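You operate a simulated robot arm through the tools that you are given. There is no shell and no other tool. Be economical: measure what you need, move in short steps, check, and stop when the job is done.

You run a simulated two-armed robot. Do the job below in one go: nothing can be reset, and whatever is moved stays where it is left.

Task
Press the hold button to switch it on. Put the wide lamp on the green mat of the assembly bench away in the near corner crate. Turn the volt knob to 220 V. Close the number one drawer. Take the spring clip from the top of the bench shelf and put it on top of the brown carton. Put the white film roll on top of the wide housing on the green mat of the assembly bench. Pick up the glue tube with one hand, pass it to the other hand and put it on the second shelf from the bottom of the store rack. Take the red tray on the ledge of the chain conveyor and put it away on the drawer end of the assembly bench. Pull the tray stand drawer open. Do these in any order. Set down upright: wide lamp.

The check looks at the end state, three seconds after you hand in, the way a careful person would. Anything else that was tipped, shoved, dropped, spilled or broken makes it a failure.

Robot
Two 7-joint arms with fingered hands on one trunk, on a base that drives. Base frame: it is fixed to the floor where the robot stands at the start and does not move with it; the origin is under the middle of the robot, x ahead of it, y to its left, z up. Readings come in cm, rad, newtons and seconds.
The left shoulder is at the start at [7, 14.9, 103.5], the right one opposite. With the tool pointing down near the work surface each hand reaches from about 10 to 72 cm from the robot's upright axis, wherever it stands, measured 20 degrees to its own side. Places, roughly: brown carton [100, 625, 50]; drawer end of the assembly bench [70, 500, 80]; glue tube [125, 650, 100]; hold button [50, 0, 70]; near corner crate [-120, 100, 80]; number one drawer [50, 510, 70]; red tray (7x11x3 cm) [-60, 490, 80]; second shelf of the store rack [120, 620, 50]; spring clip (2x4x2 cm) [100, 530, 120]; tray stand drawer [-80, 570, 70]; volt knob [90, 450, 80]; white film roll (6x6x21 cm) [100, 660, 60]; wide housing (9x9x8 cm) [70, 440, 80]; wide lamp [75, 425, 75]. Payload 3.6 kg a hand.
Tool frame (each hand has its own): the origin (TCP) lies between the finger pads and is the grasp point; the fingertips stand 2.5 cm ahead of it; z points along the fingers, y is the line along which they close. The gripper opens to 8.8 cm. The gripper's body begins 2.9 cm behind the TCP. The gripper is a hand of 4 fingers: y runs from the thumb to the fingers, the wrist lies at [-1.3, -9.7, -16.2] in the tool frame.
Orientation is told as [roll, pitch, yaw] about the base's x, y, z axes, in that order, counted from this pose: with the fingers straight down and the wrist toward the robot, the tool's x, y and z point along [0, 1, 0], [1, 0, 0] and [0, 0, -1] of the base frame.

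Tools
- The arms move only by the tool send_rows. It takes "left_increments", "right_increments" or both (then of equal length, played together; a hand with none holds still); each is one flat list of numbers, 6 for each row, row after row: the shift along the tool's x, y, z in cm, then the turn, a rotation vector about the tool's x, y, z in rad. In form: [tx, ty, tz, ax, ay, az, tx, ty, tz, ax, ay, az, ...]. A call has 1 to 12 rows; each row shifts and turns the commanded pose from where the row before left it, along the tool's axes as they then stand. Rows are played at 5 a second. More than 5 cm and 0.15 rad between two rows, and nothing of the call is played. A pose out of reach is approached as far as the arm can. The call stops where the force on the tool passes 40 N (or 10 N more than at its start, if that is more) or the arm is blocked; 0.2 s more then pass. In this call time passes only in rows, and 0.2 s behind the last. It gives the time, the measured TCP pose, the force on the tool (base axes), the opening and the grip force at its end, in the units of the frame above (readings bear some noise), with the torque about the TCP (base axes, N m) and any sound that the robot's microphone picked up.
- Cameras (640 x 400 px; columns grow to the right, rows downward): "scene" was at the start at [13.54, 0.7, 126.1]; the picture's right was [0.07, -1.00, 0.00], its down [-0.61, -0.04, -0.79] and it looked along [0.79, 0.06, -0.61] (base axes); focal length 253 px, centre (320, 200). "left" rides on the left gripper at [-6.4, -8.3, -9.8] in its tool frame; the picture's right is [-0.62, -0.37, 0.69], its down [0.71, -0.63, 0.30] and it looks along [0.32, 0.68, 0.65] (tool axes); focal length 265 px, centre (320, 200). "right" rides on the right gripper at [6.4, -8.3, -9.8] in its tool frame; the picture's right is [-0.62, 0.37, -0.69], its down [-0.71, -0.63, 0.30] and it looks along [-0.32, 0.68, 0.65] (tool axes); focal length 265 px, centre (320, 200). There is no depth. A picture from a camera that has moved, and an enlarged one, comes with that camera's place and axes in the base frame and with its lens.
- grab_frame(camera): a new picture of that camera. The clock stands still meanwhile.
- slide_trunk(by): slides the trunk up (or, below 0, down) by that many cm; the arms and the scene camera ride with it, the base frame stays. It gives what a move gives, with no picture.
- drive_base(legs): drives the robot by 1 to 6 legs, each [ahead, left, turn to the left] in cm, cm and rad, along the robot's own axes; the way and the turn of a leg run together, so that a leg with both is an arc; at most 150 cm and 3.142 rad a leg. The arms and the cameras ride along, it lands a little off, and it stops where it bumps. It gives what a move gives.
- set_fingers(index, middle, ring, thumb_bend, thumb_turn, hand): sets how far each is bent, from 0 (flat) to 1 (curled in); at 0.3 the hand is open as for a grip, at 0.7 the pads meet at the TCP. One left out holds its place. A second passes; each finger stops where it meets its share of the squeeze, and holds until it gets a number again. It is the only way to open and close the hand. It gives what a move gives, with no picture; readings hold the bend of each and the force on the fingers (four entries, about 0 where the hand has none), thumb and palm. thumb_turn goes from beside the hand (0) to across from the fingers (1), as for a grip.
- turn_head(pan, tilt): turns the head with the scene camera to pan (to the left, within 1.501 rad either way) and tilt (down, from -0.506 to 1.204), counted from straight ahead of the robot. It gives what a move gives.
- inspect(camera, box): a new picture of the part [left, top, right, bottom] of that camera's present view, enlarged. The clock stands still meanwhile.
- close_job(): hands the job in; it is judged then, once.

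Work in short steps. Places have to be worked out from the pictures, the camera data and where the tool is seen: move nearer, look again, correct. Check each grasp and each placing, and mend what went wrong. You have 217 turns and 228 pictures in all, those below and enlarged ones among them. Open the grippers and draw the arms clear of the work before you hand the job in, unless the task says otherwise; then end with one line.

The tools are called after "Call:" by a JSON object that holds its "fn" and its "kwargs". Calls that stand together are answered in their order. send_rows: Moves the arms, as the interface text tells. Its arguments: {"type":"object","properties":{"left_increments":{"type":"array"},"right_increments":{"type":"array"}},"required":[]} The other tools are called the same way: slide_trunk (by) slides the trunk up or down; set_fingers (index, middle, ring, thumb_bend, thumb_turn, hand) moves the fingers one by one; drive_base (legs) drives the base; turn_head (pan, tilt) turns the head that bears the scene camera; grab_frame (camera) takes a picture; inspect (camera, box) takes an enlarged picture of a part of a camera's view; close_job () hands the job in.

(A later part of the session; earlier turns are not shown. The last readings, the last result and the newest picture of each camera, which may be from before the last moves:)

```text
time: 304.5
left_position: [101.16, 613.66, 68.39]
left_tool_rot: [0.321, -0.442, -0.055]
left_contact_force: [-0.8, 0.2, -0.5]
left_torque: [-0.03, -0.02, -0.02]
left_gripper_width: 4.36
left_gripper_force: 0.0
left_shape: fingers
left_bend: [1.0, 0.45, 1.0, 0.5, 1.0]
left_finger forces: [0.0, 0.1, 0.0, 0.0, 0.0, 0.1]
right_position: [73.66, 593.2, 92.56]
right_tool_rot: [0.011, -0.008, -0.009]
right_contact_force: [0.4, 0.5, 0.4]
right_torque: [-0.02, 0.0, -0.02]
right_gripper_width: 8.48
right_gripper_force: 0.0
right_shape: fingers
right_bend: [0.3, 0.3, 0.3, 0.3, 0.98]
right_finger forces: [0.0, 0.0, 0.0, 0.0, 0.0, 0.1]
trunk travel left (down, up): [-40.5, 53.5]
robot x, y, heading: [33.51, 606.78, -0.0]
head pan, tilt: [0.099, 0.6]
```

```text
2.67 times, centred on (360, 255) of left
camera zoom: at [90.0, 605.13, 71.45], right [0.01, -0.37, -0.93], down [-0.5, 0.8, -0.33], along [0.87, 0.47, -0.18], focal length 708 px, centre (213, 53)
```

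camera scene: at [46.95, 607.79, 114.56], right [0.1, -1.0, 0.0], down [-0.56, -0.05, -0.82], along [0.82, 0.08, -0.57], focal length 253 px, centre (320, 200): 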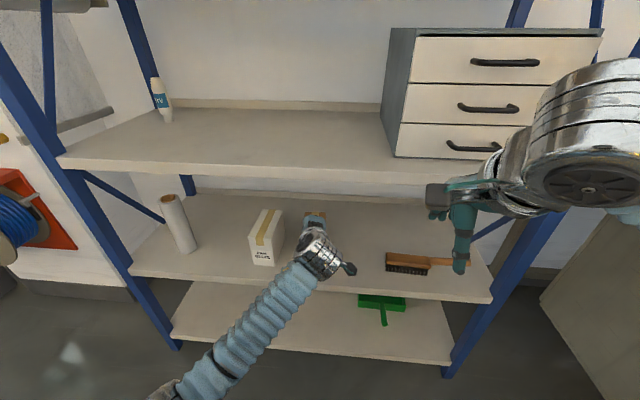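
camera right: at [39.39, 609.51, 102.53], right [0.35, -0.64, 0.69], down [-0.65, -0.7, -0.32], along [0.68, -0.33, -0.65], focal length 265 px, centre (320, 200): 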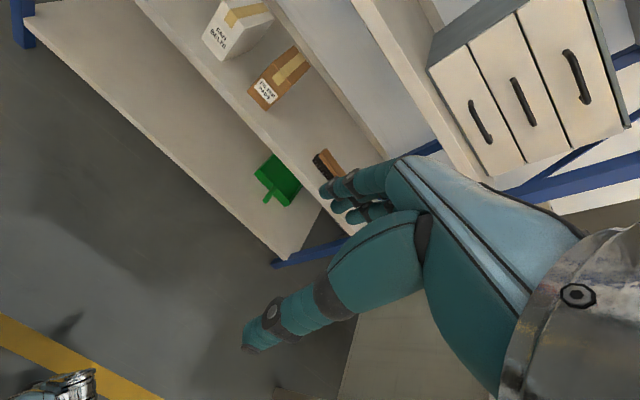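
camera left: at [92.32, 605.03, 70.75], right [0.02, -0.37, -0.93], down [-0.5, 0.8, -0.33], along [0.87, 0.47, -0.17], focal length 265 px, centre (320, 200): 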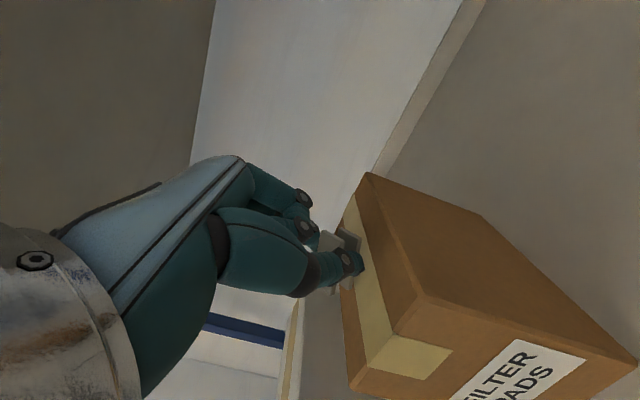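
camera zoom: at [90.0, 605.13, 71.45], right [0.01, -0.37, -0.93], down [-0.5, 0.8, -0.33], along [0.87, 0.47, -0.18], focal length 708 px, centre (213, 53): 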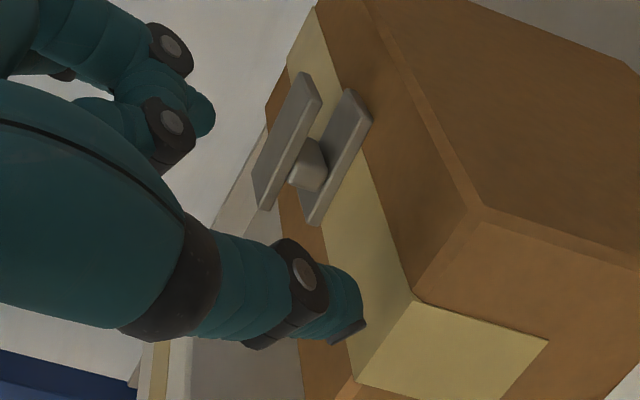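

Clip rests freely on the carton. Raise 2.5 cm so the middle finger clears it, then withdraw.

Call:
{"fn": "send_rows", "kwargs": {"left_increments": [0.33, 0.54, -1.08, 0, 0, 0, 0.33, 0.54, -1.08, 0, 0, 0, 0.4, -2.7, -1.25, 0, 0, 0, 0.4, -2.7, -1.25, 0, 0, 0, 0.4, -2.7, -1.25, 0, 0, 0, 0.4, -2.7, -1.25, 0, 0, 0, 0.4, -2.7, -1.25, 0, 0, 0, 0.4, -2.7, -1.25, 0, 0, 0]}}

Call:
{"fn": "grab_frame", "kwargs": {"camera": "left"}}

Call:
{"fn": "grab_frame", "kwargs": {"camera": "scene"}}

```text
time: 306.3
left_position: [83.54, 615.51, 71.48]
left_tool_rot: [0.359, -0.462, -0.065]
left_contact_force: [0.1, -0.1, 0.1]
left_torque: [0.0, 0.01, 0.02]
left_gripper_width: 4.39
left_gripper_force: 0.1
left_shape: fingers
left_bend: [1.0, 0.45, 1.0, 0.5, 1.0]
left_finger forces: [0.0, 0.0, 0.0, 0.0, 0.1, 0.0]
right_position: [73.64, 593.2, 92.52]
right_tool_rot: [0.012, -0.007, -0.011]
right_contact_force: [-0.1, -0.2, -0.1]
right_torque: [0.0, 0.01, -0.01]
right_gripper_width: 8.49
right_gripper_force: 0.0
right_shape: fingers
right_bend: [0.3, 0.3, 0.3, 0.3, 0.98]
right_finger forces: [0.0, 0.1, 0.0, 0.0, 0.0, 0.0]
trunk travel left (down, up): [-40.5, 53.5]
robot x, y, heading: [32.87, 607.27, -0.008]
head pan, tilt: [0.099, 0.6]
```

```text
127 pictures are left
camera left: at [72.41, 606.78, 74.08], right [0.03, -0.34, -0.94], down [-0.5, 0.81, -0.31], along [0.87, 0.48, -0.14], focal length 265 px, centre (320, 200)
```

left: 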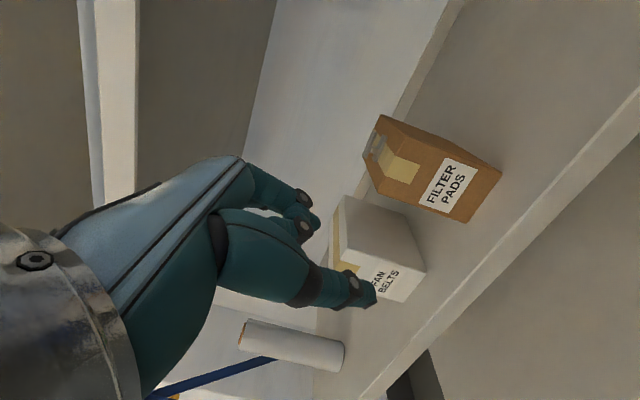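

```text
126 pictures are left
camera scene: at [46.82, 607.82, 114.58], right [0.09, -1.0, 0.0], down [-0.56, -0.05, -0.83], along [0.82, 0.08, -0.56], focal length 253 px, centre (320, 200)
```

scene: 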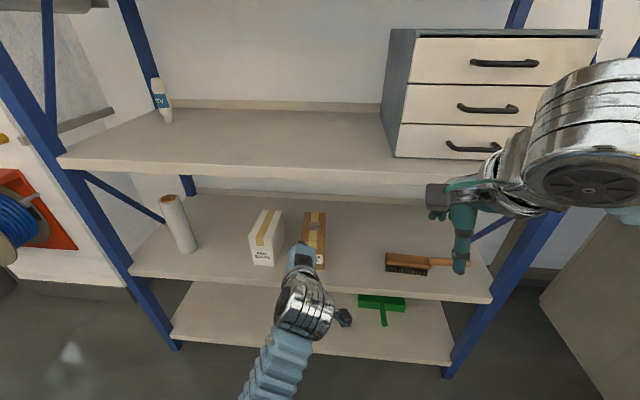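

Clip is on the brown carton. Now the glue tube at about [119, 662, 91.5] on the third shelf. I straighten the left hand, open it, raise the trunk and shift left.

Call:
{"fn": "send_rows", "kwargs": {"left_increments": [0.8, -2.8, -2.6, 0, 0, 0, 0.8, -2.8, -2.6, 0, 0, 0, 0.8, -2.8, -2.6, 0, 0, 0, 0.8, -2.8, -2.6, 0, 0, 0, 0, 0, 0, 0.117, -0.084, 0.005, 0, 0, 0, 0.117, -0.084, 0.005, 0, 0, 0, 0.117, -0.084, 0.005, 0, 0, 0, 0.117, -0.084, 0.005]}}

Call:
{"fn": "set_fingers", "kwargs": {"hand": "left", "index": 0.3, "middle": 0.3, "ring": 0.3, "thumb_bend": 0.3, "thumb_turn": 1}}

Call:
{"fn": "slide_trunk", "kwargs": {"by": 26}}

Call:
{"fn": "drive_base", "kwargs": {"legs": [[0, 38, 0]]}}

Call:
{"fn": "turn_head", "kwargs": {"pan": 0.3, "tilt": 0.5}}

Call:
{"fn": "grab_frame", "kwargs": {"camera": "scene"}}

Call:
{"fn": "grab_frame", "kwargs": {"camera": "left"}}

```text
time: 307.2
left_position: [74.36, 623.24, 74.68]
left_tool_rot: [0.412, -0.464, 0.146]
left_contact_force: [-0.5, -0.3, -0.5]
left_torque: [-0.02, -0.01, -0.01]
left_gripper_width: 4.41
left_gripper_force: 0.0
left_shape: fingers
left_bend: [1.0, 0.45, 1.0, 0.5, 1.0]
left_finger forces: [0.1, 0.0, 0.1, 0.0, 0.1, 0.0]
left hand out of reach, approached as far as the arm can: row 3, 4
right_position: [73.68, 593.21, 92.66]
right_tool_rot: [0.01, -0.006, -0.013]
right_contact_force: [0.0, -0.1, 0.6]
right_torque: [-0.01, -0.04, 0.02]
right_gripper_width: 8.49
right_gripper_force: 0.1
right_shape: fingers
right_bend: [0.3, 0.3, 0.3, 0.3, 0.98]
right_finger forces: [0.1, 0.0, 0.1, 0.0, 0.0, 0.0]
trunk travel left (down, up): [-40.5, 53.5]
robot x, y, heading: [33.14, 606.84, -0.002]
head pan, tilt: [0.099, 0.6]
stopped in row 4 (left hand): the arm was blocked; the commanded pose is now the measured one
```

```text
time: 308.2
left_position: [74.43, 623.26, 74.65]
left_tool_rot: [0.413, -0.466, 0.147]
left_contact_force: [-0.1, -0.4, -0.3]
left_torque: [0.01, -0.02, 0.03]
left_gripper_width: 8.46
left_gripper_force: 0.1
left_shape: fingers
left_bend: [0.3, 0.3, 0.3, 0.3, 0.98]
left_finger forces: [0.0, 0.1, 0.0, 0.0, 0.0, 0.0]
right_position: [73.74, 593.16, 92.53]
right_tool_rot: [0.011, -0.006, -0.009]
right_contact_force: [0.2, 0.0, 0.2]
right_torque: [0.04, 0.01, 0.02]
right_gripper_width: 8.46
right_gripper_force: 0.0
right_shape: fingers
right_bend: [0.3, 0.3, 0.3, 0.3, 0.98]
right_finger forces: [0.0, 0.0, 0.0, 0.0, 0.0, 0.1]
trunk travel left (down, up): [-40.5, 53.5]
robot x, y, heading: [33.15, 606.79, -0.004]
head pan, tilt: [0.099, 0.6]
```

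```text
time: 310.9
left_position: [74.34, 623.34, 100.63]
left_tool_rot: [0.413, -0.464, 0.146]
left_contact_force: [0.3, 0.2, 0.6]
left_torque: [0.02, 0.0, -0.01]
left_gripper_width: 8.46
left_gripper_force: 0.0
left_shape: fingers
left_bend: [0.3, 0.3, 0.3, 0.3, 0.98]
left_finger forces: [0.1, 0.1, 0.0, 0.1, 0.0, 0.0]
right_position: [73.59, 593.13, 118.53]
right_tool_rot: [0.012, -0.005, -0.01]
right_contact_force: [-0.4, -0.3, -0.1]
right_torque: [0.0, 0.0, -0.02]
right_gripper_width: 8.5
right_gripper_force: 0.1
right_shape: fingers
right_bend: [0.3, 0.3, 0.3, 0.3, 0.98]
right_finger forces: [0.0, 0.0, 0.0, 0.1, 0.0, 0.0]
trunk travel left (down, up): [-66.5, 27.5]
robot x, y, heading: [33.05, 606.89, -0.009]
head pan, tilt: [0.099, 0.6]
```

```text
time: 316.2
left_position: [74.47, 661.14, 100.61]
left_tool_rot: [0.416, -0.464, 0.148]
left_contact_force: [0.2, 0.5, 0.9]
left_torque: [-0.01, -0.01, 0.02]
left_gripper_width: 8.42
left_gripper_force: 0.0
left_shape: fingers
left_bend: [0.3, 0.3, 0.3, 0.3, 0.98]
left_finger forces: [0.0, 0.0, 0.1, 0.0, 0.0, 0.0]
right_position: [73.84, 631.03, 118.6]
right_tool_rot: [0.011, -0.006, -0.006]
right_contact_force: [0.1, 0.3, -0.3]
right_torque: [-0.01, -0.03, 0.06]
right_gripper_width: 8.47
right_gripper_force: 0.0
right_shape: fingers
right_bend: [0.3, 0.3, 0.3, 0.3, 0.98]
right_finger forces: [0.0, 0.0, 0.1, 0.0, 0.0, 0.0]
trunk travel left (down, up): [-66.5, 27.5]
robot x, y, heading: [33.25, 644.8, -0.002]
head pan, tilt: [0.099, 0.6]
```

```text
time: 316.9
left_position: [74.39, 661.14, 100.59]
left_tool_rot: [0.416, -0.467, 0.148]
left_contact_force: [0.5, 0.8, -0.4]
left_torque: [-0.01, 0.02, 0.01]
left_gripper_width: 8.44
left_gripper_force: 0.0
left_shape: fingers
left_bend: [0.3, 0.3, 0.3, 0.3, 0.98]
left_finger forces: [0.0, 0.0, 0.0, 0.1, 0.0, 0.0]
right_position: [73.82, 631.02, 118.64]
right_tool_rot: [0.011, -0.007, -0.007]
right_contact_force: [0.2, -0.2, -0.4]
right_torque: [0.02, 0.01, -0.02]
right_gripper_width: 8.46
right_gripper_force: 0.0
right_shape: fingers
right_bend: [0.3, 0.3, 0.3, 0.3, 0.98]
right_finger forces: [0.0, 0.0, 0.0, 0.0, 0.1, 0.0]
trunk travel left (down, up): [-66.5, 27.5]
robot x, y, heading: [33.19, 644.75, -0.001]
head pan, tilt: [0.3, 0.499]
```

```text
125 pictures are left
camera scene: at [46.88, 647.55, 141.47], right [0.29, -0.96, 0.0], down [-0.46, -0.14, -0.88], along [0.84, 0.26, -0.48], focal length 253 px, centre (320, 200)
```

scene: 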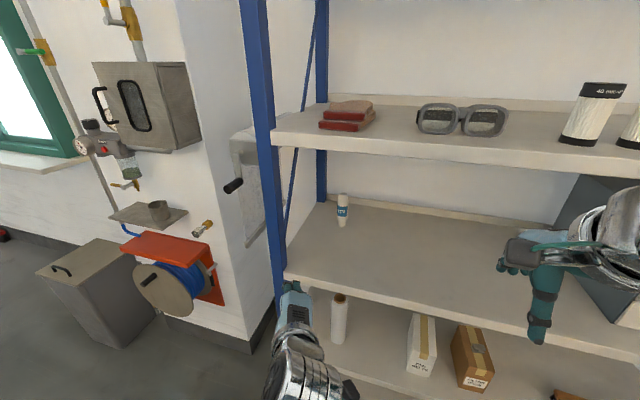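

```text
124 pictures are left
camera left: at [65.67, 649.95, 102.68], right [0.11, -0.27, -0.96], down [-0.68, 0.68, -0.27], along [0.73, 0.68, -0.11], focal length 265 px, centre (320, 200)
```

left: 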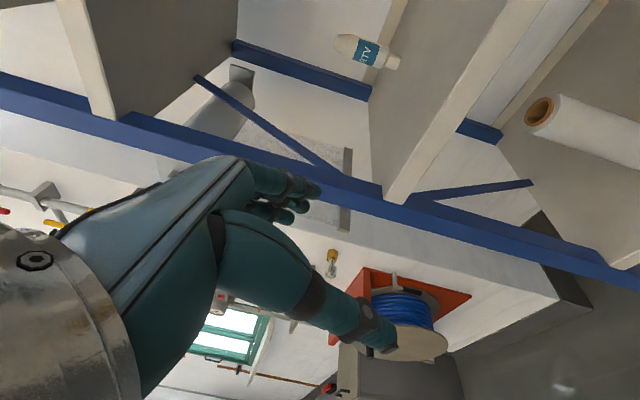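

Tube spans z≈91–103. I plan to grip its lower half with the left hand pointing forward palm-down, so the right can take the top. First back off and straighten the left wrist.

Call:
{"fn": "drive_base", "kwargs": {"legs": [[-12, 0, 0]]}}

Call:
{"fn": "send_rows", "kwargs": {"left_increments": [0.1, 3.55, -0.55, 0.01, -0.12, 0.036, 0.1, 3.55, -0.55, 0.01, -0.12, 0.036, 0.1, 3.55, -0.55, 0.01, -0.12, 0.036, 0.1, 3.55, -0.55, 0.01, -0.12, 0.036, 0, 0, 0, 0.133, 0, 0, 0, 0, 0, 0.133, 0, 0, 0, 0, 0, 0.133, 0, 0]}}

Call:
{"fn": "send_rows", "kwargs": {"left_increments": [0, 0, 0, 0, 0, -0.145, 0, 0, 0, 0, 0, -0.145, 0, 0, 0, 0, 0, -0.145, 0, 0, 0, 0, 0, -0.145, 0, 0, 0, 0, 0, -0.145, 0, 0, 0, 0, 0, -0.145, 0, 0, 0, 0, 0, -0.145, 0, 0, 0, 0, 0, -0.145, 0, 0, 0, 0, 0, -0.145, 0, 0, 0, 0, 0, -0.145]}}

```text
time: 319.1
left_position: [62.61, 661.01, 100.62]
left_tool_rot: [0.413, -0.465, 0.146]
left_contact_force: [-0.2, -0.4, -0.2]
left_torque: [-0.04, 0.01, -0.01]
left_gripper_width: 8.43
left_gripper_force: 0.1
left_shape: fingers
left_bend: [0.3, 0.3, 0.3, 0.3, 0.98]
left_finger forces: [0.1, 0.1, 0.0, 0.0, 0.0, 0.1]
right_position: [62.15, 630.88, 118.43]
right_tool_rot: [0.013, -0.004, -0.008]
right_contact_force: [0.3, 0.4, 0.1]
right_torque: [0.0, 0.0, 0.0]
right_gripper_width: 8.47
right_gripper_force: 0.0
right_shape: fingers
right_bend: [0.3, 0.3, 0.3, 0.3, 0.98]
right_finger forces: [0.1, 0.0, 0.0, 0.0, 0.0, 0.1]
trunk travel left (down, up): [-66.5, 27.5]
robot x, y, heading: [21.08, 645.02, 0.001]
head pan, tilt: [0.3, 0.499]
```

```text
time: 319.8
left_position: [68.6, 663.98, 103.35]
left_tool_rot: [0.394, -0.406, -0.012]
left_contact_force: [0.6, -0.1, 0.3]
left_torque: [0.0, 0.0, -0.01]
left_gripper_width: 8.46
left_gripper_force: 0.1
left_shape: fingers
left_bend: [0.3, 0.3, 0.3, 0.3, 0.98]
left_finger forces: [0.0, 0.0, 0.0, 0.0, 0.0, 0.0]
right_position: [62.04, 631.09, 118.4]
right_tool_rot: [0.009, -0.004, -0.01]
right_contact_force: [0.0, -0.5, 0.3]
right_torque: [-0.02, 0.02, -0.01]
right_gripper_width: 8.48
right_gripper_force: 0.0
right_shape: fingers
right_bend: [0.3, 0.3, 0.3, 0.3, 0.98]
right_finger forces: [0.0, 0.0, 0.0, 0.0, 0.0, 0.0]
trunk travel left (down, up): [-66.5, 27.5]
robot x, y, heading: [21.32, 644.61, -0.005]
head pan, tilt: [0.3, 0.499]
stopped in row 3 (left hand): the arm was blocked; the commanded pose is now the measured one
```

```text
time: 320.7
left_position: [68.73, 666.58, 103.84]
left_tool_rot: [0.334, -0.627, 0.405]
left_contact_force: [-0.5, 0.7, -0.8]
left_torque: [-0.02, 0.02, 0.0]
left_gripper_width: 8.44
left_gripper_force: 0.1
left_shape: fingers
left_bend: [0.3, 0.3, 0.3, 0.3, 0.98]
left_finger forces: [0.1, 0.0, 0.0, 0.0, 0.1, 0.0]
right_position: [62.04, 630.93, 118.52]
right_tool_rot: [0.011, -0.005, -0.008]
right_contact_force: [0.2, 0.5, 0.3]
right_torque: [0.03, 0.0, 0.01]
right_gripper_width: 8.48
right_gripper_force: 0.0
right_shape: fingers
right_bend: [0.3, 0.3, 0.3, 0.3, 0.98]
right_finger forces: [0.1, 0.0, 0.1, 0.0, 0.0, 0.0]
trunk travel left (down, up): [-66.5, 27.5]
robot x, y, heading: [20.89, 644.78, -0.002]
head pan, tilt: [0.3, 0.499]
stopped in row 4 (left hand): the arm was blocked; the commanded pose is now the measured one
```

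The left arm is in an awkward configuration; look at it.

Call:
{"fn": "turn_head", "kwargs": {"pan": 0.7, "tilt": 0.7}}

Call:
{"fn": "grab_frame", "kwargs": {"camera": "scene"}}

```text
time: 321.5
left_position: [68.75, 666.5, 103.73]
left_tool_rot: [0.333, -0.628, 0.403]
left_contact_force: [0.4, -0.8, -0.5]
left_torque: [0.0, 0.01, 0.01]
left_gripper_width: 8.47
left_gripper_force: 0.1
left_shape: fingers
left_bend: [0.3, 0.3, 0.3, 0.3, 0.98]
left_finger forces: [0.1, 0.0, 0.0, 0.1, 0.0, 0.0]
right_position: [61.87, 631.01, 118.58]
right_tool_rot: [0.01, -0.005, -0.009]
right_contact_force: [-0.3, 1.0, -0.1]
right_torque: [0.01, -0.01, -0.01]
right_gripper_width: 8.48
right_gripper_force: 0.0
right_shape: fingers
right_bend: [0.3, 0.3, 0.3, 0.3, 0.98]
right_finger forces: [0.0, 0.1, 0.1, 0.1, 0.0, 0.0]
trunk travel left (down, up): [-66.5, 27.5]
robot x, y, heading: [21.16, 644.71, -0.005]
head pan, tilt: [0.7, 0.7]
```

```text
123 pictures are left
camera scene: at [32.53, 650.31, 139.71], right [0.64, -0.77, 0.0], down [-0.49, -0.41, -0.77], along [0.59, 0.49, -0.64], focal length 253 px, centre (320, 200)
```

scene: 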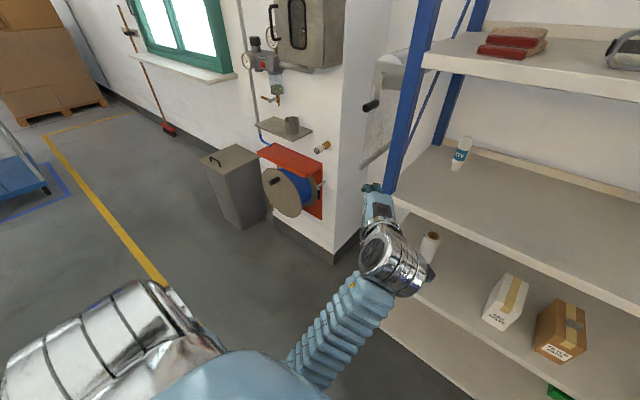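

Elbow has dropped low. I raise the hand first, then unwind the wrist.

Call:
{"fn": "send_rows", "kwargs": {"left_increments": [0, 1.8, -3.5, 0, 0, 0, 0, 1.8, -3.5, 0, 0, 0, 0, 1.8, -3.5, 0, 0, 0, 0, 1.8, -3.5, 0, 0, 0]}}

```text
time: 322.2
left_position: [68.65, 666.47, 110.21]
left_tool_rot: [0.56, -0.672, 0.293]
left_contact_force: [0.5, 0.2, -0.5]
left_torque: [-0.02, -0.02, 0.03]
left_gripper_width: 8.47
left_gripper_force: 0.1
left_shape: fingers
left_bend: [0.3, 0.3, 0.3, 0.3, 0.98]
left_finger forces: [0.0, 0.1, 0.0, 0.0, 0.1, 0.1]
right_position: [62.12, 630.96, 118.59]
right_tool_rot: [0.01, -0.004, -0.008]
right_contact_force: [0.8, 0.2, -0.3]
right_torque: [0.06, -0.04, -0.03]
right_gripper_width: 8.46
right_gripper_force: 0.0
right_shape: fingers
right_bend: [0.3, 0.3, 0.3, 0.3, 0.98]
right_finger forces: [0.0, 0.0, 0.0, 0.0, 0.0, 0.0]
trunk travel left (down, up): [-66.5, 27.5]
robot x, y, heading: [21.24, 644.72, -0.002]
head pan, tilt: [0.7, 0.7]
stopped in row 3 (left hand): the arm was blocked; the commanded pose is now the measured one
```

The arm is over-folded (wrist too close to the shoulder). I back the base 15 cm and extend the hand forward.

Call:
{"fn": "drive_base", "kwargs": {"legs": [[-15, 0, 0]]}}

Call:
{"fn": "send_rows", "kwargs": {"left_increments": [-2.8, 2.8, 0.9, 0, 0, 0, -2.8, 2.8, 0.9, 0, 0, 0, -2.8, 2.8, 0.9, 0, 0, 0, -2.8, 2.8, 0.9, 0, 0, 0, -2.8, 2.8, 0.9, 0, 0, 0]}}

```text
time: 324.8
left_position: [53.7, 666.5, 110.02]
left_tool_rot: [0.562, -0.671, 0.293]
left_contact_force: [-0.5, 0.4, 0.6]
left_torque: [0.0, 0.03, -0.02]
left_gripper_width: 8.45
left_gripper_force: 0.1
left_shape: fingers
left_bend: [0.3, 0.3, 0.3, 0.3, 0.98]
left_finger forces: [0.1, 0.1, 0.1, 0.0, 0.0, 0.1]
right_position: [47.2, 631.11, 118.39]
right_tool_rot: [0.01, -0.002, -0.007]
right_contact_force: [-0.8, 0.0, -0.3]
right_torque: [-0.01, -0.03, -0.04]
right_gripper_width: 8.47
right_gripper_force: 0.0
right_shape: fingers
right_bend: [0.3, 0.3, 0.3, 0.3, 0.98]
right_finger forces: [0.0, 0.0, 0.0, 0.0, 0.0, 0.0]
trunk travel left (down, up): [-66.5, 27.5]
robot x, y, heading: [5.89, 645.16, 0.002]
head pan, tilt: [0.7, 0.7]
```

```text
time: 325.6
left_position: [65.21, 668.34, 109.12]
left_tool_rot: [0.738, -0.693, 0.236]
left_contact_force: [-0.9, 0.7, -0.9]
left_torque: [0.01, -0.02, 0.02]
left_gripper_width: 8.48
left_gripper_force: 0.1
left_shape: fingers
left_bend: [0.3, 0.3, 0.3, 0.3, 0.98]
left_finger forces: [0.0, 0.1, 0.0, 0.0, 0.1, 0.0]
right_position: [46.97, 630.84, 118.57]
right_tool_rot: [0.012, -0.004, -0.006]
right_contact_force: [0.9, 0.3, -0.1]
right_torque: [-0.01, 0.0, 0.0]
right_gripper_width: 8.48
right_gripper_force: 0.0
right_shape: fingers
right_bend: [0.3, 0.3, 0.3, 0.3, 0.98]
right_finger forces: [0.0, 0.0, 0.1, 0.1, 0.1, 0.0]
trunk travel left (down, up): [-66.5, 27.5]
robot x, y, heading: [6.11, 644.72, 0.0]
head pan, tilt: [0.7, 0.7]
stopped in row 4 (left hand): the arm was blocked; the commanded pose is now the measured one
```

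Look at the arm posture again.

Call:
{"fn": "turn_head", "kwargs": {"pan": 0.8, "tilt": 0.8}}

Call:
{"fn": "grab_frame", "kwargs": {"camera": "scene"}}

Call:
{"fn": "grab_frame", "kwargs": {"camera": "right"}}

```text
time: 326.3
left_position: [65.29, 668.29, 109.17]
left_tool_rot: [0.739, -0.692, 0.235]
left_contact_force: [0.3, 0.1, 0.5]
left_torque: [-0.02, 0.03, 0.0]
left_gripper_width: 8.47
left_gripper_force: 0.2
left_shape: fingers
left_bend: [0.3, 0.3, 0.3, 0.3, 0.98]
left_finger forces: [0.0, 0.0, 0.1, 0.0, 0.1, 0.0]
right_position: [46.94, 631.06, 118.47]
right_tool_rot: [0.011, -0.004, -0.009]
right_contact_force: [0.5, 0.1, 0.2]
right_torque: [0.0, -0.01, 0.02]
right_gripper_width: 8.44
right_gripper_force: 0.1
right_shape: fingers
right_bend: [0.3, 0.3, 0.3, 0.3, 0.98]
right_finger forces: [0.1, 0.0, 0.1, 0.1, 0.0, 0.0]
trunk travel left (down, up): [-66.5, 27.5]
robot x, y, heading: [5.36, 644.84, -0.002]
head pan, tilt: [0.799, 0.799]
```

```text
122 pictures are left
camera scene: at [16.24, 650.69, 138.89], right [0.72, -0.7, 0.0], down [-0.5, -0.51, -0.7], along [0.49, 0.5, -0.72], focal length 253 px, centre (320, 200)
```

scene: 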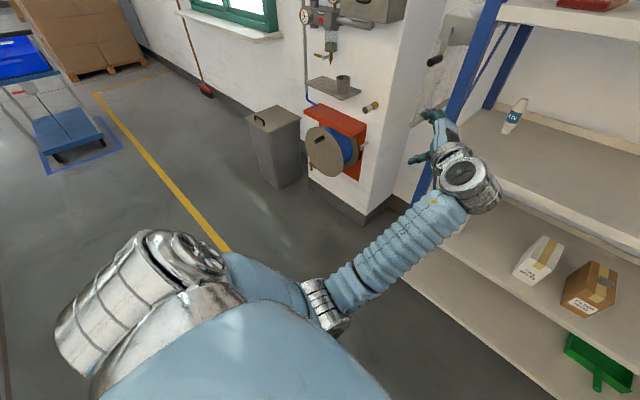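

```text
121 pictures are left
camera right: at [38.38, 637.59, 128.53], right [0.36, -0.63, 0.69], down [-0.63, -0.71, -0.31], along [0.68, -0.32, -0.65], focal length 265 px, centre (320, 200)
```

right: 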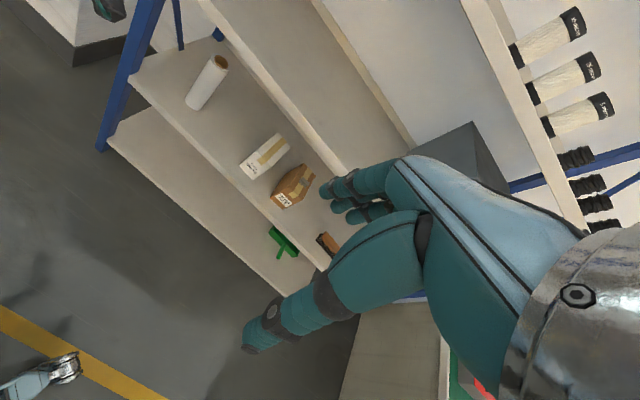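

The elbow has swung inward. I try unrolling the hand here, where the arm is more extended.

Call:
{"fn": "send_rows", "kwargs": {"left_increments": [0, 0, 0, 0, -0.12, 0, 0, 0, 0, 0, -0.12, 0, 0, 0, 0, 0, -0.12, 0, 0, 0, 0, 0, -0.12, 0, 0, 0, 0, 0, -0.12, 0]}}

```text
time: 327.5
left_position: [65.06, 670.16, 108.98]
left_tool_rot: [0.235, -0.703, 0.196]
left_contact_force: [-0.3, -0.1, -0.3]
left_torque: [-0.03, 0.04, -0.01]
left_gripper_width: 8.47
left_gripper_force: 0.1
left_shape: fingers
left_bend: [0.3, 0.3, 0.3, 0.3, 0.98]
left_finger forces: [0.0, 0.1, 0.0, 0.0, 0.0, 0.0]
right_position: [46.86, 631.05, 118.53]
right_tool_rot: [0.01, -0.004, -0.009]
right_contact_force: [-0.4, -0.4, 0.4]
right_torque: [-0.01, 0.01, -0.03]
right_gripper_width: 8.48
right_gripper_force: 0.1
right_shape: fingers
right_bend: [0.3, 0.3, 0.3, 0.3, 0.98]
right_finger forces: [0.0, 0.0, 0.1, 0.0, 0.0, 0.1]
trunk travel left (down, up): [-66.5, 27.5]
robot x, y, heading: [5.8, 644.82, 0.002]
head pan, tilt: [0.799, 0.799]
```

That works. Continue unwinding to roll ≈0, pitch ≈−0.3.

Call:
{"fn": "send_rows", "kwargs": {"left_increments": [0, 0, 0, 0.078, -0.086, 0.04, 0, 0, 0, 0.078, -0.086, 0.04, 0, 0, 0, 0.078, -0.086, 0.04, 0, 0, 0, 0.078, -0.086, 0.04, 0, 0, 0, 0.078, -0.086, 0.04]}}

```text
time: 328.7
left_position: [65.27, 668.31, 109.1]
left_tool_rot: [-0.189, -0.307, 0.0]
left_contact_force: [0.0, 0.5, -0.8]
left_torque: [0.03, 0.01, -0.03]
left_gripper_width: 8.47
left_gripper_force: 0.1
left_shape: fingers
left_bend: [0.3, 0.3, 0.3, 0.3, 0.98]
left_finger forces: [0.1, 0.0, 0.1, 0.0, 0.0, 0.1]
right_position: [46.86, 631.13, 118.53]
right_tool_rot: [0.01, -0.005, -0.009]
right_contact_force: [0.2, 0.1, -1.4]
right_torque: [0.0, 0.0, 0.0]
right_gripper_width: 8.49
right_gripper_force: 0.0
right_shape: fingers
right_bend: [0.3, 0.3, 0.3, 0.3, 0.98]
right_finger forces: [0.0, 0.1, 0.0, 0.0, 0.0, 0.0]
trunk travel left (down, up): [-66.5, 27.5]
robot x, y, heading: [6.02, 645.15, 0.004]
head pan, tilt: [0.799, 0.799]
```

Now zero the tilt and yaw the left hand +1.5 rad.

Call:
{"fn": "send_rows", "kwargs": {"left_increments": [0, 0, 0, 0.12, 0.08, 0, 0, 0, 0, 0.12, 0.08, 0, 0, 0, 0, 0.06, 0.03, -0.1, 0, 0, 0, 0, 0, -0.15, 0, 0, 0, 0, 0, -0.15, 0, 0, 0, 0, 0, -0.15, 0, 0, 0, 0, 0, -0.15, 0, 0, 0, 0, 0, -0.15, 0, 0, 0, 0, 0, -0.15, 0, 0, 0, 0, 0, -0.15, 0, 0, 0, 0, 0, -0.15, 0, 0, 0, 0, 0, -0.15]}}

Call:
{"fn": "send_rows", "kwargs": {"left_increments": [0, 0, 0, 0, -0.15, 0, 0, 0, 0, 0, -0.15, 0, 0, 0, 0, 0, -0.15, 0, 0, 0, 0, 0, -0.15, 0, 0, 0, 0, 0, -0.15, 0, 0, 0, 0, 0, -0.15, 0, 0, 0, 0, 0, -0.15, 0, 0, 0, 0, 0, -0.15, 0]}}

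Call:
{"fn": "grab_frame", "kwargs": {"camera": "scene"}}

Call:
{"fn": "grab_frame", "kwargs": {"camera": "left"}}

```text
time: 331.5
left_position: [64.65, 673.82, 109.25]
left_tool_rot: [0.003, -0.093, 1.525]
left_contact_force: [0.2, -1.0, -0.3]
left_torque: [0.01, -0.04, -0.02]
left_gripper_width: 8.45
left_gripper_force: 0.1
left_shape: fingers
left_bend: [0.3, 0.3, 0.3, 0.3, 0.98]
left_finger forces: [0.1, 0.1, 0.0, 0.1, 0.1, 0.0]
right_position: [46.83, 630.88, 118.49]
right_tool_rot: [0.011, -0.006, -0.008]
right_contact_force: [-0.7, 0.3, 0.2]
right_torque: [-0.02, 0.01, 0.01]
right_gripper_width: 8.48
right_gripper_force: 0.0
right_shape: fingers
right_bend: [0.3, 0.3, 0.3, 0.3, 0.98]
right_finger forces: [0.0, 0.1, 0.0, 0.1, 0.0, 0.0]
trunk travel left (down, up): [-66.5, 27.5]
robot x, y, heading: [5.7, 644.75, -0.002]
head pan, tilt: [0.799, 0.799]
stopped in row 12 (left hand): the arm was blocked; the commanded pose is now the measured one
```

```text
time: 332.5
left_position: [63.67, 680.88, 111.93]
left_tool_rot: [-0.589, -0.2, 1.644]
left_contact_force: [-0.3, -0.1, -0.1]
left_torque: [-0.03, 0.01, 0.01]
left_gripper_width: 8.46
left_gripper_force: 0.1
left_shape: fingers
left_bend: [0.3, 0.3, 0.3, 0.3, 0.98]
left_finger forces: [0.0, 0.0, 0.1, 0.1, 0.0, 0.1]
right_position: [46.76, 631.03, 118.42]
right_tool_rot: [0.009, -0.006, -0.007]
right_contact_force: [-0.5, 0.2, -0.5]
right_torque: [0.02, 0.01, 0.0]
right_gripper_width: 8.46
right_gripper_force: 0.2
right_shape: fingers
right_bend: [0.3, 0.3, 0.3, 0.3, 0.98]
right_finger forces: [0.0, 0.0, 0.0, 0.0, 0.1, 0.0]
trunk travel left (down, up): [-66.5, 27.5]
robot x, y, heading: [5.57, 644.96, 0.0]
head pan, tilt: [0.799, 0.799]
stopped in row 4 (left hand): the arm was blocked; the commanded pose is now the measured one
```

```text
120 pictures are left
camera scene: at [16.2, 650.74, 138.89], right [0.72, -0.7, 0.0], down [-0.5, -0.51, -0.7], along [0.49, 0.5, -0.72], focal length 253 px, centre (320, 200)
```

scene: 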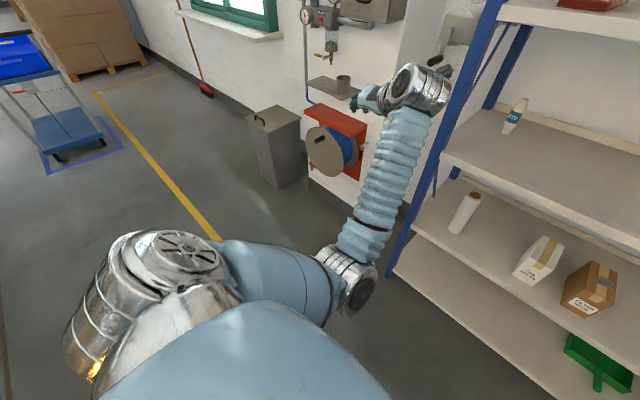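

```text
119 pictures are left
camera left: at [64.31, 670.38, 121.83], right [0.92, -0.25, -0.3], down [-0.39, -0.52, -0.76], along [0.03, 0.82, -0.57], focal length 265 px, centre (320, 200)
```

left: 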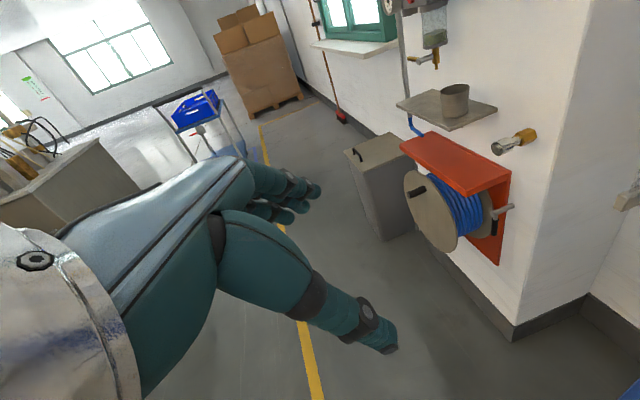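

Forward-lean at that yaw isn't workable. Simpler: grip the tube top from above with yaw 0, pitch −0.3 (there's ~4 cm cuff clearance). Unwind.

Call:
{"fn": "send_rows", "kwargs": {"left_increments": [0, 0, 0, 0, 0.15, 0, 0, 0, 0, 0, 0.15, 0, 0, 0, 0, 0, 0.15, 0, 0, 0, 0, 0, 0.14, 0, 0, 0, 0, 0, 0, 0.15, 0, 0, 0, 0, 0, 0.15, 0, 0, 0, 0, 0, 0.15, 0, 0, 0, 0, 0, 0.15, 0, 0, 0, 0, 0, 0.15, 0, 0, 0, 0, 0, 0.15, 0, 0, 0, 0, 0, 0.15, 0, 0, 0, 0, 0, 0.15]}}

Call:
{"fn": "send_rows", "kwargs": {"left_increments": [0, 0, 0, 0, 0, 0.14, 0, 0, 0, 0, 0, 0.14, 0, 0, 0, 0, 0, 0.14]}}

```text
time: 335.1
left_position: [63.88, 680.75, 111.81]
left_tool_rot: [0.184, -0.069, 0.434]
left_contact_force: [0.2, -0.3, 0.6]
left_torque: [-0.04, 0.0, 0.0]
left_gripper_width: 8.48
left_gripper_force: 0.0
left_shape: fingers
left_bend: [0.3, 0.3, 0.3, 0.3, 0.98]
left_finger forces: [0.0, 0.0, 0.1, 0.1, 0.0, 0.1]
right_position: [46.89, 631.06, 118.42]
right_tool_rot: [0.011, -0.006, -0.008]
right_contact_force: [0.6, 0.3, -0.6]
right_torque: [-0.03, 0.02, 0.02]
right_gripper_width: 8.47
right_gripper_force: 0.1
right_shape: fingers
right_bend: [0.3, 0.3, 0.3, 0.3, 0.98]
right_finger forces: [0.1, 0.1, 0.0, 0.0, 0.1, 0.0]
trunk travel left (down, up): [-66.5, 27.5]
robot x, y, heading: [5.85, 644.79, -0.004]
head pan, tilt: [0.799, 0.799]
```

```text
time: 335.9
left_position: [63.76, 680.64, 111.74]
left_tool_rot: [0.198, 0.012, 0.021]
left_contact_force: [-0.3, 0.2, -0.8]
left_torque: [-0.01, 0.03, -0.02]
left_gripper_width: 8.44
left_gripper_force: 0.1
left_shape: fingers
left_bend: [0.3, 0.3, 0.3, 0.3, 0.98]
left_finger forces: [0.0, 0.0, 0.1, 0.0, 0.1, 0.1]
right_position: [46.96, 631.05, 118.59]
right_tool_rot: [0.009, -0.005, -0.01]
right_contact_force: [0.6, -0.1, 0.1]
right_torque: [-0.01, -0.03, 0.0]
right_gripper_width: 8.46
right_gripper_force: 0.1
right_shape: fingers
right_bend: [0.3, 0.3, 0.3, 0.3, 0.98]
right_finger forces: [0.0, 0.0, 0.1, 0.0, 0.0, 0.1]
trunk travel left (down, up): [-66.5, 27.5]
robot x, y, heading: [5.66, 644.77, 0.001]
head pan, tilt: [0.799, 0.799]
```

Set left to pitch −0.3 at z≈105.5, y≈662, and pull the right hand in; then drive forward.

Call:
{"fn": "send_rows", "kwargs": {"left_increments": [-4.65, 0, 1.5, -0.08, -0.05, 0, -4.65, 0, 1.5, -0.08, -0.05, 0, -4.65, 0, 1.5, -0.08, -0.05, 0, -4.65, 0, 1.5, -0.08, -0.05, 0], "right_increments": [0, -2.5, 0, 0, 0, 0, 0, -2.5, 0, 0, 0, 0, 0, -2, 0, 0, 0, 0, 0, -1, 0, 0, 0, 0]}}

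Call:
{"fn": "drive_base", "kwargs": {"legs": [[35, 0, 0]]}}

Call:
{"fn": "turn_head", "kwargs": {"pan": 0.3, "tilt": 0.5}}

Call:
{"fn": "grab_frame", "kwargs": {"camera": "scene"}}

Call:
{"fn": "grab_frame", "kwargs": {"camera": "left"}}

```text
time: 337.1
left_position: [65.3, 667.84, 105.1]
left_tool_rot: [0.112, -0.338, 0.025]
left_contact_force: [0.5, 0.2, -0.8]
left_torque: [-0.05, 0.0, -0.02]
left_gripper_width: 8.43
left_gripper_force: 0.0
left_shape: fingers
left_bend: [0.3, 0.3, 0.3, 0.3, 0.98]
left_finger forces: [0.0, 0.1, 0.0, 0.0, 0.0, 0.0]
right_position: [38.84, 631.15, 118.59]
right_tool_rot: [0.011, -0.005, -0.008]
right_contact_force: [-0.3, -0.9, 0.8]
right_torque: [0.03, 0.03, 0.03]
right_gripper_width: 8.51
right_gripper_force: 0.1
right_shape: fingers
right_bend: [0.3, 0.3, 0.3, 0.3, 0.98]
right_finger forces: [0.1, 0.0, 0.0, 0.0, 0.1, 0.0]
trunk travel left (down, up): [-66.5, 27.5]
robot x, y, heading: [5.32, 645.1, -0.001]
head pan, tilt: [0.799, 0.799]
stopped in row 4 (left hand): the arm was blocked; the commanded pose is now the measured one
```

```text
time: 342.1
left_position: [100.03, 667.65, 105.13]
left_tool_rot: [0.113, -0.339, 0.022]
left_contact_force: [-0.2, 0.1, -0.5]
left_torque: [0.01, -0.01, 0.04]
left_gripper_width: 8.42
left_gripper_force: 0.0
left_shape: fingers
left_bend: [0.3, 0.3, 0.3, 0.3, 0.98]
left_finger forces: [0.0, 0.0, 0.0, 0.0, 0.0, 0.0]
right_position: [73.71, 630.94, 118.56]
right_tool_rot: [0.011, -0.007, -0.01]
right_contact_force: [0.2, -0.4, -0.5]
right_torque: [-0.02, -0.02, 0.02]
right_gripper_width: 8.5
right_gripper_force: 0.0
right_shape: fingers
right_bend: [0.3, 0.3, 0.3, 0.3, 0.98]
right_finger forces: [0.0, 0.0, 0.0, 0.1, 0.0, 0.0]
trunk travel left (down, up): [-66.5, 27.5]
robot x, y, heading: [41.28, 644.85, -0.004]
head pan, tilt: [0.799, 0.799]
```

```text
time: 343.0
left_position: [100.11, 667.83, 105.09]
left_tool_rot: [0.115, -0.339, 0.024]
left_contact_force: [0.1, -0.6, 0.9]
left_torque: [0.0, -0.01, -0.03]
left_gripper_width: 8.45
left_gripper_force: 0.1
left_shape: fingers
left_bend: [0.3, 0.3, 0.3, 0.3, 0.98]
left_finger forces: [0.0, 0.0, 0.1, 0.1, 0.0, 0.1]
right_position: [73.84, 631.04, 118.56]
right_tool_rot: [0.011, -0.005, -0.01]
right_contact_force: [0.7, 0.4, 0.3]
right_torque: [0.02, -0.01, -0.06]
right_gripper_width: 8.5
right_gripper_force: 0.0
right_shape: fingers
right_bend: [0.3, 0.3, 0.3, 0.3, 0.98]
right_finger forces: [0.0, 0.1, 0.0, 0.0, 0.0, 0.0]
trunk travel left (down, up): [-66.5, 27.5]
robot x, y, heading: [41.06, 644.95, -0.005]
head pan, tilt: [0.3, 0.499]
```

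```text
118 pictures are left
camera scene: at [54.44, 647.47, 141.47], right [0.29, -0.96, 0.0], down [-0.46, -0.14, -0.88], along [0.84, 0.26, -0.48], focal length 253 px, centre (320, 200)
```

scene: 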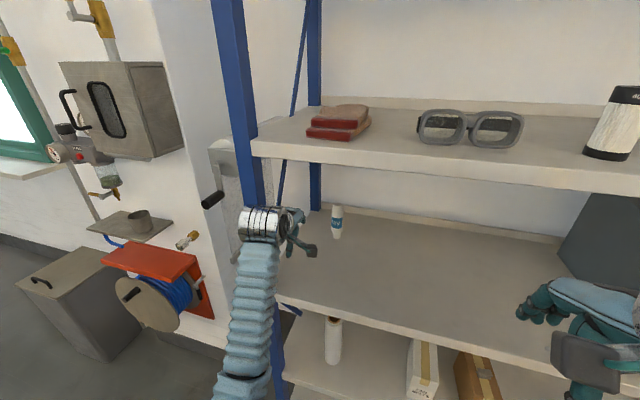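

```text
117 pictures are left
camera left: at [89.48, 660.04, 110.99], right [-0.08, -0.54, -0.84], down [-0.54, 0.73, -0.42], along [0.84, 0.42, -0.35], focal length 265 px, centre (320, 200)
```

left: 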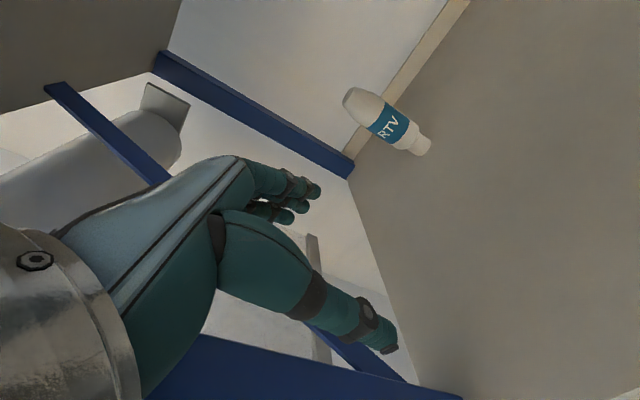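

Tube axis at [119.2, 662.1], top ≈102.7. I shift the base right 5.7 cm and forward 6, then extend.

Call:
{"fn": "drive_base", "kwargs": {"legs": [[0, -5.7, 0], [6, 0, 0]]}}

Call:
{"fn": "send_rows", "kwargs": {"left_increments": [0, 2.83, 0.6, 0, 0, 0, 0, 2.83, 0.6, 0, 0, 0]}}

Call:
{"fn": "grab_frame", "kwargs": {"camera": "left"}}

Call:
{"fn": "inspect", "kwargs": {"camera": "scene", "box": [220, 130, 420, 255]}}

```text
time: 345.4
left_position: [105.88, 662.13, 105.37]
left_tool_rot: [0.118, -0.343, 0.024]
left_contact_force: [0.0, -0.2, 0.1]
left_torque: [0.0, -0.01, -0.01]
left_gripper_width: 8.47
left_gripper_force: 0.2
left_shape: fingers
left_bend: [0.3, 0.3, 0.3, 0.3, 0.98]
left_finger forces: [0.0, 0.0, 0.0, 0.0, 0.0, 0.1]
right_position: [79.58, 625.11, 118.68]
right_tool_rot: [0.011, -0.002, -0.01]
right_contact_force: [0.2, -0.3, 0.1]
right_torque: [0.0, -0.02, 0.0]
right_gripper_width: 8.47
right_gripper_force: 0.0
right_shape: fingers
right_bend: [0.3, 0.3, 0.3, 0.3, 0.98]
right_finger forces: [0.0, 0.0, 0.0, 0.0, 0.1, 0.0]
trunk travel left (down, up): [-66.5, 27.5]
robot x, y, heading: [47.25, 639.04, -0.012]
head pan, tilt: [0.3, 0.499]
```

```text
time: 346.0
left_position: [111.76, 662.5, 106.1]
left_tool_rot: [0.117, -0.342, 0.027]
left_contact_force: [0.2, -0.5, -0.8]
left_torque: [0.03, -0.03, 0.03]
left_gripper_width: 8.45
left_gripper_force: 0.1
left_shape: fingers
left_bend: [0.3, 0.3, 0.3, 0.3, 0.98]
left_finger forces: [0.0, 0.0, 0.0, 0.0, 0.0, 0.1]
right_position: [79.72, 625.33, 118.7]
right_tool_rot: [0.011, -0.001, -0.011]
right_contact_force: [-0.2, 0.0, 0.5]
right_torque: [-0.02, 0.0, 0.02]
right_gripper_width: 8.5
right_gripper_force: 0.1
right_shape: fingers
right_bend: [0.3, 0.3, 0.3, 0.3, 0.98]
right_finger forces: [0.0, 0.0, 0.0, 0.0, 0.2, 0.0]
trunk travel left (down, up): [-66.5, 27.5]
robot x, y, heading: [46.91, 639.27, -0.002]
head pan, tilt: [0.3, 0.499]
```

```text
116 pictures are left
camera left: at [101.08, 654.77, 111.9], right [-0.08, -0.54, -0.84], down [-0.54, 0.73, -0.42], along [0.84, 0.42, -0.35], focal length 265 px, centre (320, 200)
```

left: 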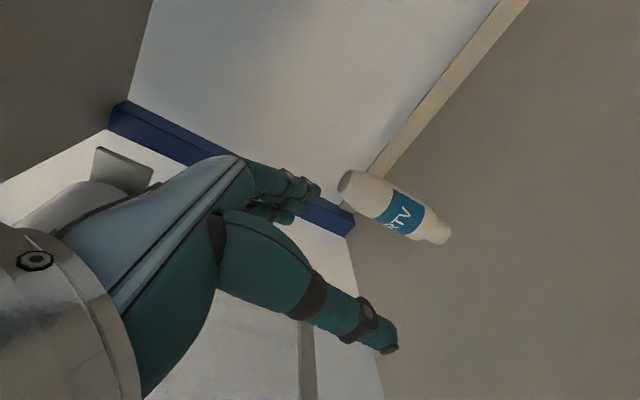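

```text
3.20 times, centred on (320, 192) of scene
camera zoom: at [60.64, 641.82, 141.48], right [0.29, -0.96, 0.0], down [-0.46, -0.14, -0.88], along [0.84, 0.26, -0.48], focal length 809 px, centre (320, 224)
```

zoom: 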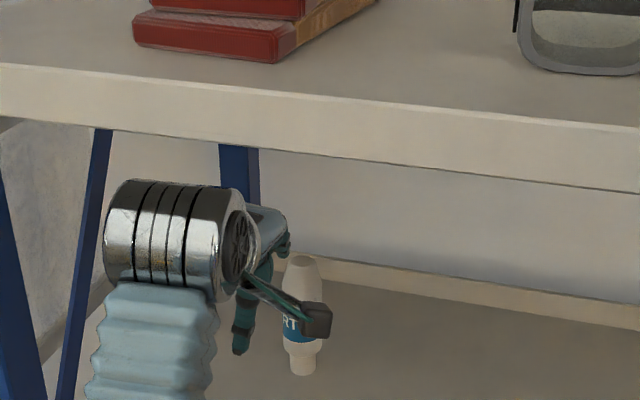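

Advance over the tube at z≈106, then check.

Call:
{"fn": "send_rows", "kwargs": {"left_increments": [-0.45, 3.3, 1.1, 0, 0, 0, -0.45, 3.3, 1.1, 0, 0, 0]}}

Call:
{"fn": "grab_frame", "kwargs": {"camera": "left"}}

Call:
{"fn": "inspect", "kwargs": {"camera": "scene", "box": [220, 130, 420, 255]}}

```text
time: 346.6
left_position: [118.92, 662.04, 105.96]
left_tool_rot: [0.115, -0.34, 0.025]
left_contact_force: [1.1, -0.4, 0.1]
left_torque: [0.01, -0.02, 0.01]
left_gripper_width: 8.47
left_gripper_force: 0.0
left_shape: fingers
left_bend: [0.3, 0.3, 0.3, 0.3, 0.98]
left_finger forces: [0.0, 0.1, 0.0, 0.0, 0.0, 0.0]
right_position: [79.92, 625.27, 118.6]
right_tool_rot: [0.008, -0.002, -0.011]
right_contact_force: [0.0, 0.6, -0.2]
right_torque: [0.0, -0.01, 0.0]
right_gripper_width: 8.49
right_gripper_force: 0.1
right_shape: fingers
right_bend: [0.3, 0.3, 0.3, 0.3, 0.98]
right_finger forces: [0.0, 0.0, 0.0, 0.0, 0.0, 0.0]
trunk travel left (down, up): [-66.5, 27.5]
robot x, y, heading: [47.01, 639.28, -0.004]
head pan, tilt: [0.3, 0.499]
```

```text
114 pictures are left
camera left: at [108.23, 654.26, 111.82], right [-0.08, -0.54, -0.84], down [-0.54, 0.73, -0.42], along [0.84, 0.42, -0.35], focal length 265 px, centre (320, 200)
```

left: 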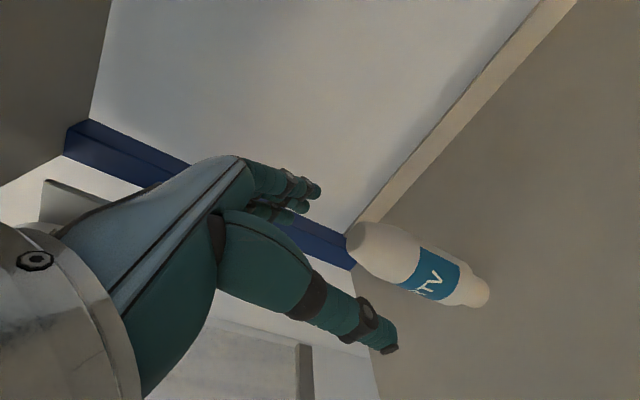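

```text
3.20 times, centred on (320, 192) of scene
camera zoom: at [60.77, 641.83, 141.46], right [0.29, -0.96, 0.0], down [-0.46, -0.14, -0.88], along [0.84, 0.26, -0.48], focal length 809 px, centre (320, 224)
```

zoom: 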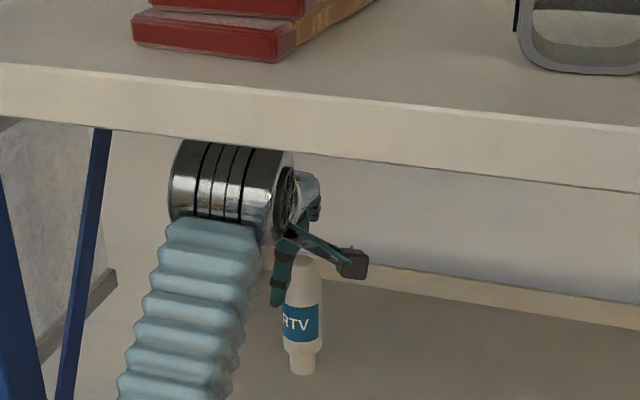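

Tube axis refined to x≈120.7. Adjust and descend to grip height.

Call:
{"fn": "send_rows", "kwargs": {"left_increments": [-0.07, 1.6, 0.56, 0, 0, 0, -0.23, -0.72, 2.03, 0, 0, 0, -0.23, -0.72, 2.03, 0, 0, 0, -0.2, -0.6, 1.8, 0, 0, 0]}}

Call:
{"fn": "grab_frame", "kwargs": {"camera": "left"}}

Call:
{"fn": "inspect", "kwargs": {"camera": "scene", "box": [220, 130, 420, 255]}}

```text
time: 347.6
left_position: [120.61, 662.0, 99.74]
left_tool_rot: [0.118, -0.341, 0.025]
left_contact_force: [0.8, -0.3, 0.1]
left_torque: [-0.02, 0.0, -0.01]
left_gripper_width: 8.47
left_gripper_force: 0.2
left_shape: fingers
left_bend: [0.3, 0.3, 0.3, 0.3, 0.98]
left_finger forces: [0.1, 0.0, 0.0, 0.0, 0.0, 0.0]
right_position: [79.96, 625.31, 118.66]
right_tool_rot: [0.011, 0.0, -0.01]
right_contact_force: [0.5, 0.3, 0.1]
right_torque: [-0.04, 0.0, 0.01]
right_gripper_width: 8.47
right_gripper_force: 0.0
right_shape: fingers
right_bend: [0.3, 0.3, 0.3, 0.3, 0.98]
right_finger forces: [0.0, 0.0, 0.0, 0.1, 0.0, 0.0]
trunk travel left (down, up): [-66.5, 27.5]
robot x, y, heading: [46.87, 638.82, 0.001]
head pan, tilt: [0.3, 0.499]
```

```text
112 pictures are left
camera left: at [109.89, 654.37, 105.57], right [-0.08, -0.54, -0.84], down [-0.54, 0.73, -0.42], along [0.84, 0.42, -0.35], focal length 265 px, centre (320, 200)
```

left: 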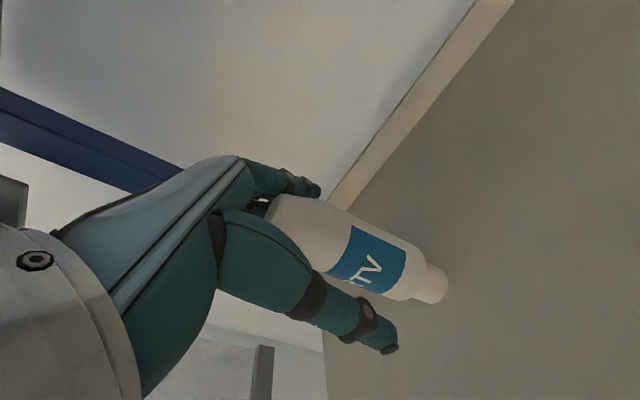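

```text
3.20 times, centred on (320, 192) of scene
camera zoom: at [60.81, 641.81, 141.46], right [0.29, -0.96, 0.0], down [-0.46, -0.14, -0.88], along [0.84, 0.26, -0.48], focal length 809 px, centre (320, 224)
```

zoom: 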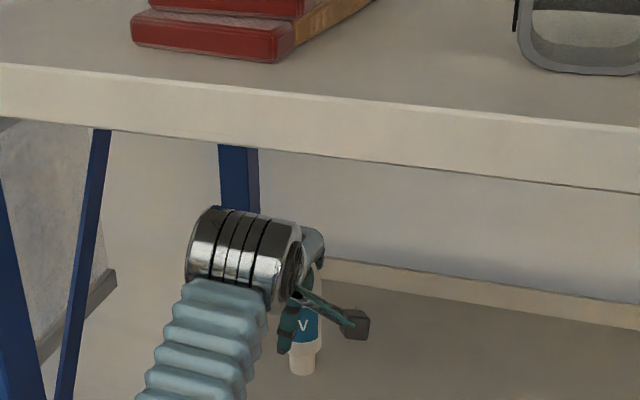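

Tube is between thumb and fingers. Close to grip.

Call:
{"fn": "set_fingers", "kwargs": {"hand": "left", "index": 0.7, "middle": 0.7, "ring": 0.7, "thumb_bend": 0.7}}

Call:
{"fn": "grab_frame", "kwargs": {"camera": "left"}}

```text
time: 348.6
left_position: [120.57, 662.08, 99.95]
left_tool_rot: [0.116, -0.343, 0.026]
left_contact_force: [-0.6, -0.6, 4.2]
left_torque: [0.03, -0.04, -0.01]
left_gripper_width: 3.08
left_gripper_force: 11.7
left_shape: fingers
left_bend: [0.6, 0.63, 0.7, 0.53, 1.0]
left_finger forces: [6.4, 5.5, 0.0, 0.1, 11.4, 0.0]
right_position: [79.72, 625.24, 118.74]
right_tool_rot: [0.013, -0.001, -0.01]
right_contact_force: [-0.4, 0.6, -0.2]
right_torque: [-0.01, 0.02, 0.01]
right_gripper_width: 8.49
right_gripper_force: 0.0
right_shape: fingers
right_bend: [0.3, 0.3, 0.3, 0.3, 0.98]
right_finger forces: [0.0, 0.0, 0.1, 0.1, 0.1, 0.0]
trunk travel left (down, up): [-66.5, 27.5]
robot x, y, heading: [47.24, 639.0, 0.002]
head pan, tilt: [0.3, 0.499]
```

```text
110 pictures are left
camera left: at [109.74, 654.38, 105.72], right [-0.08, -0.54, -0.84], down [-0.54, 0.73, -0.42], along [0.84, 0.42, -0.35], focal length 265 px, centre (320, 200)
```

left: 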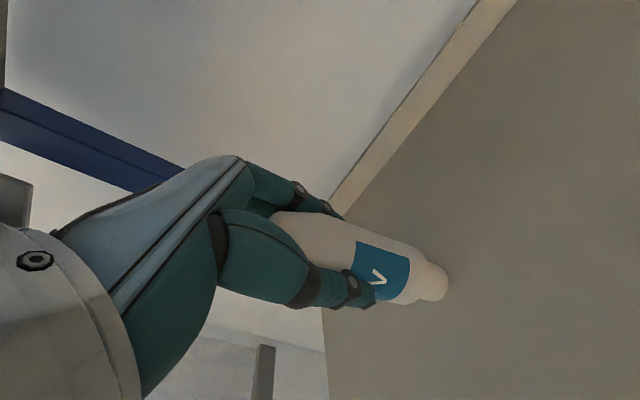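

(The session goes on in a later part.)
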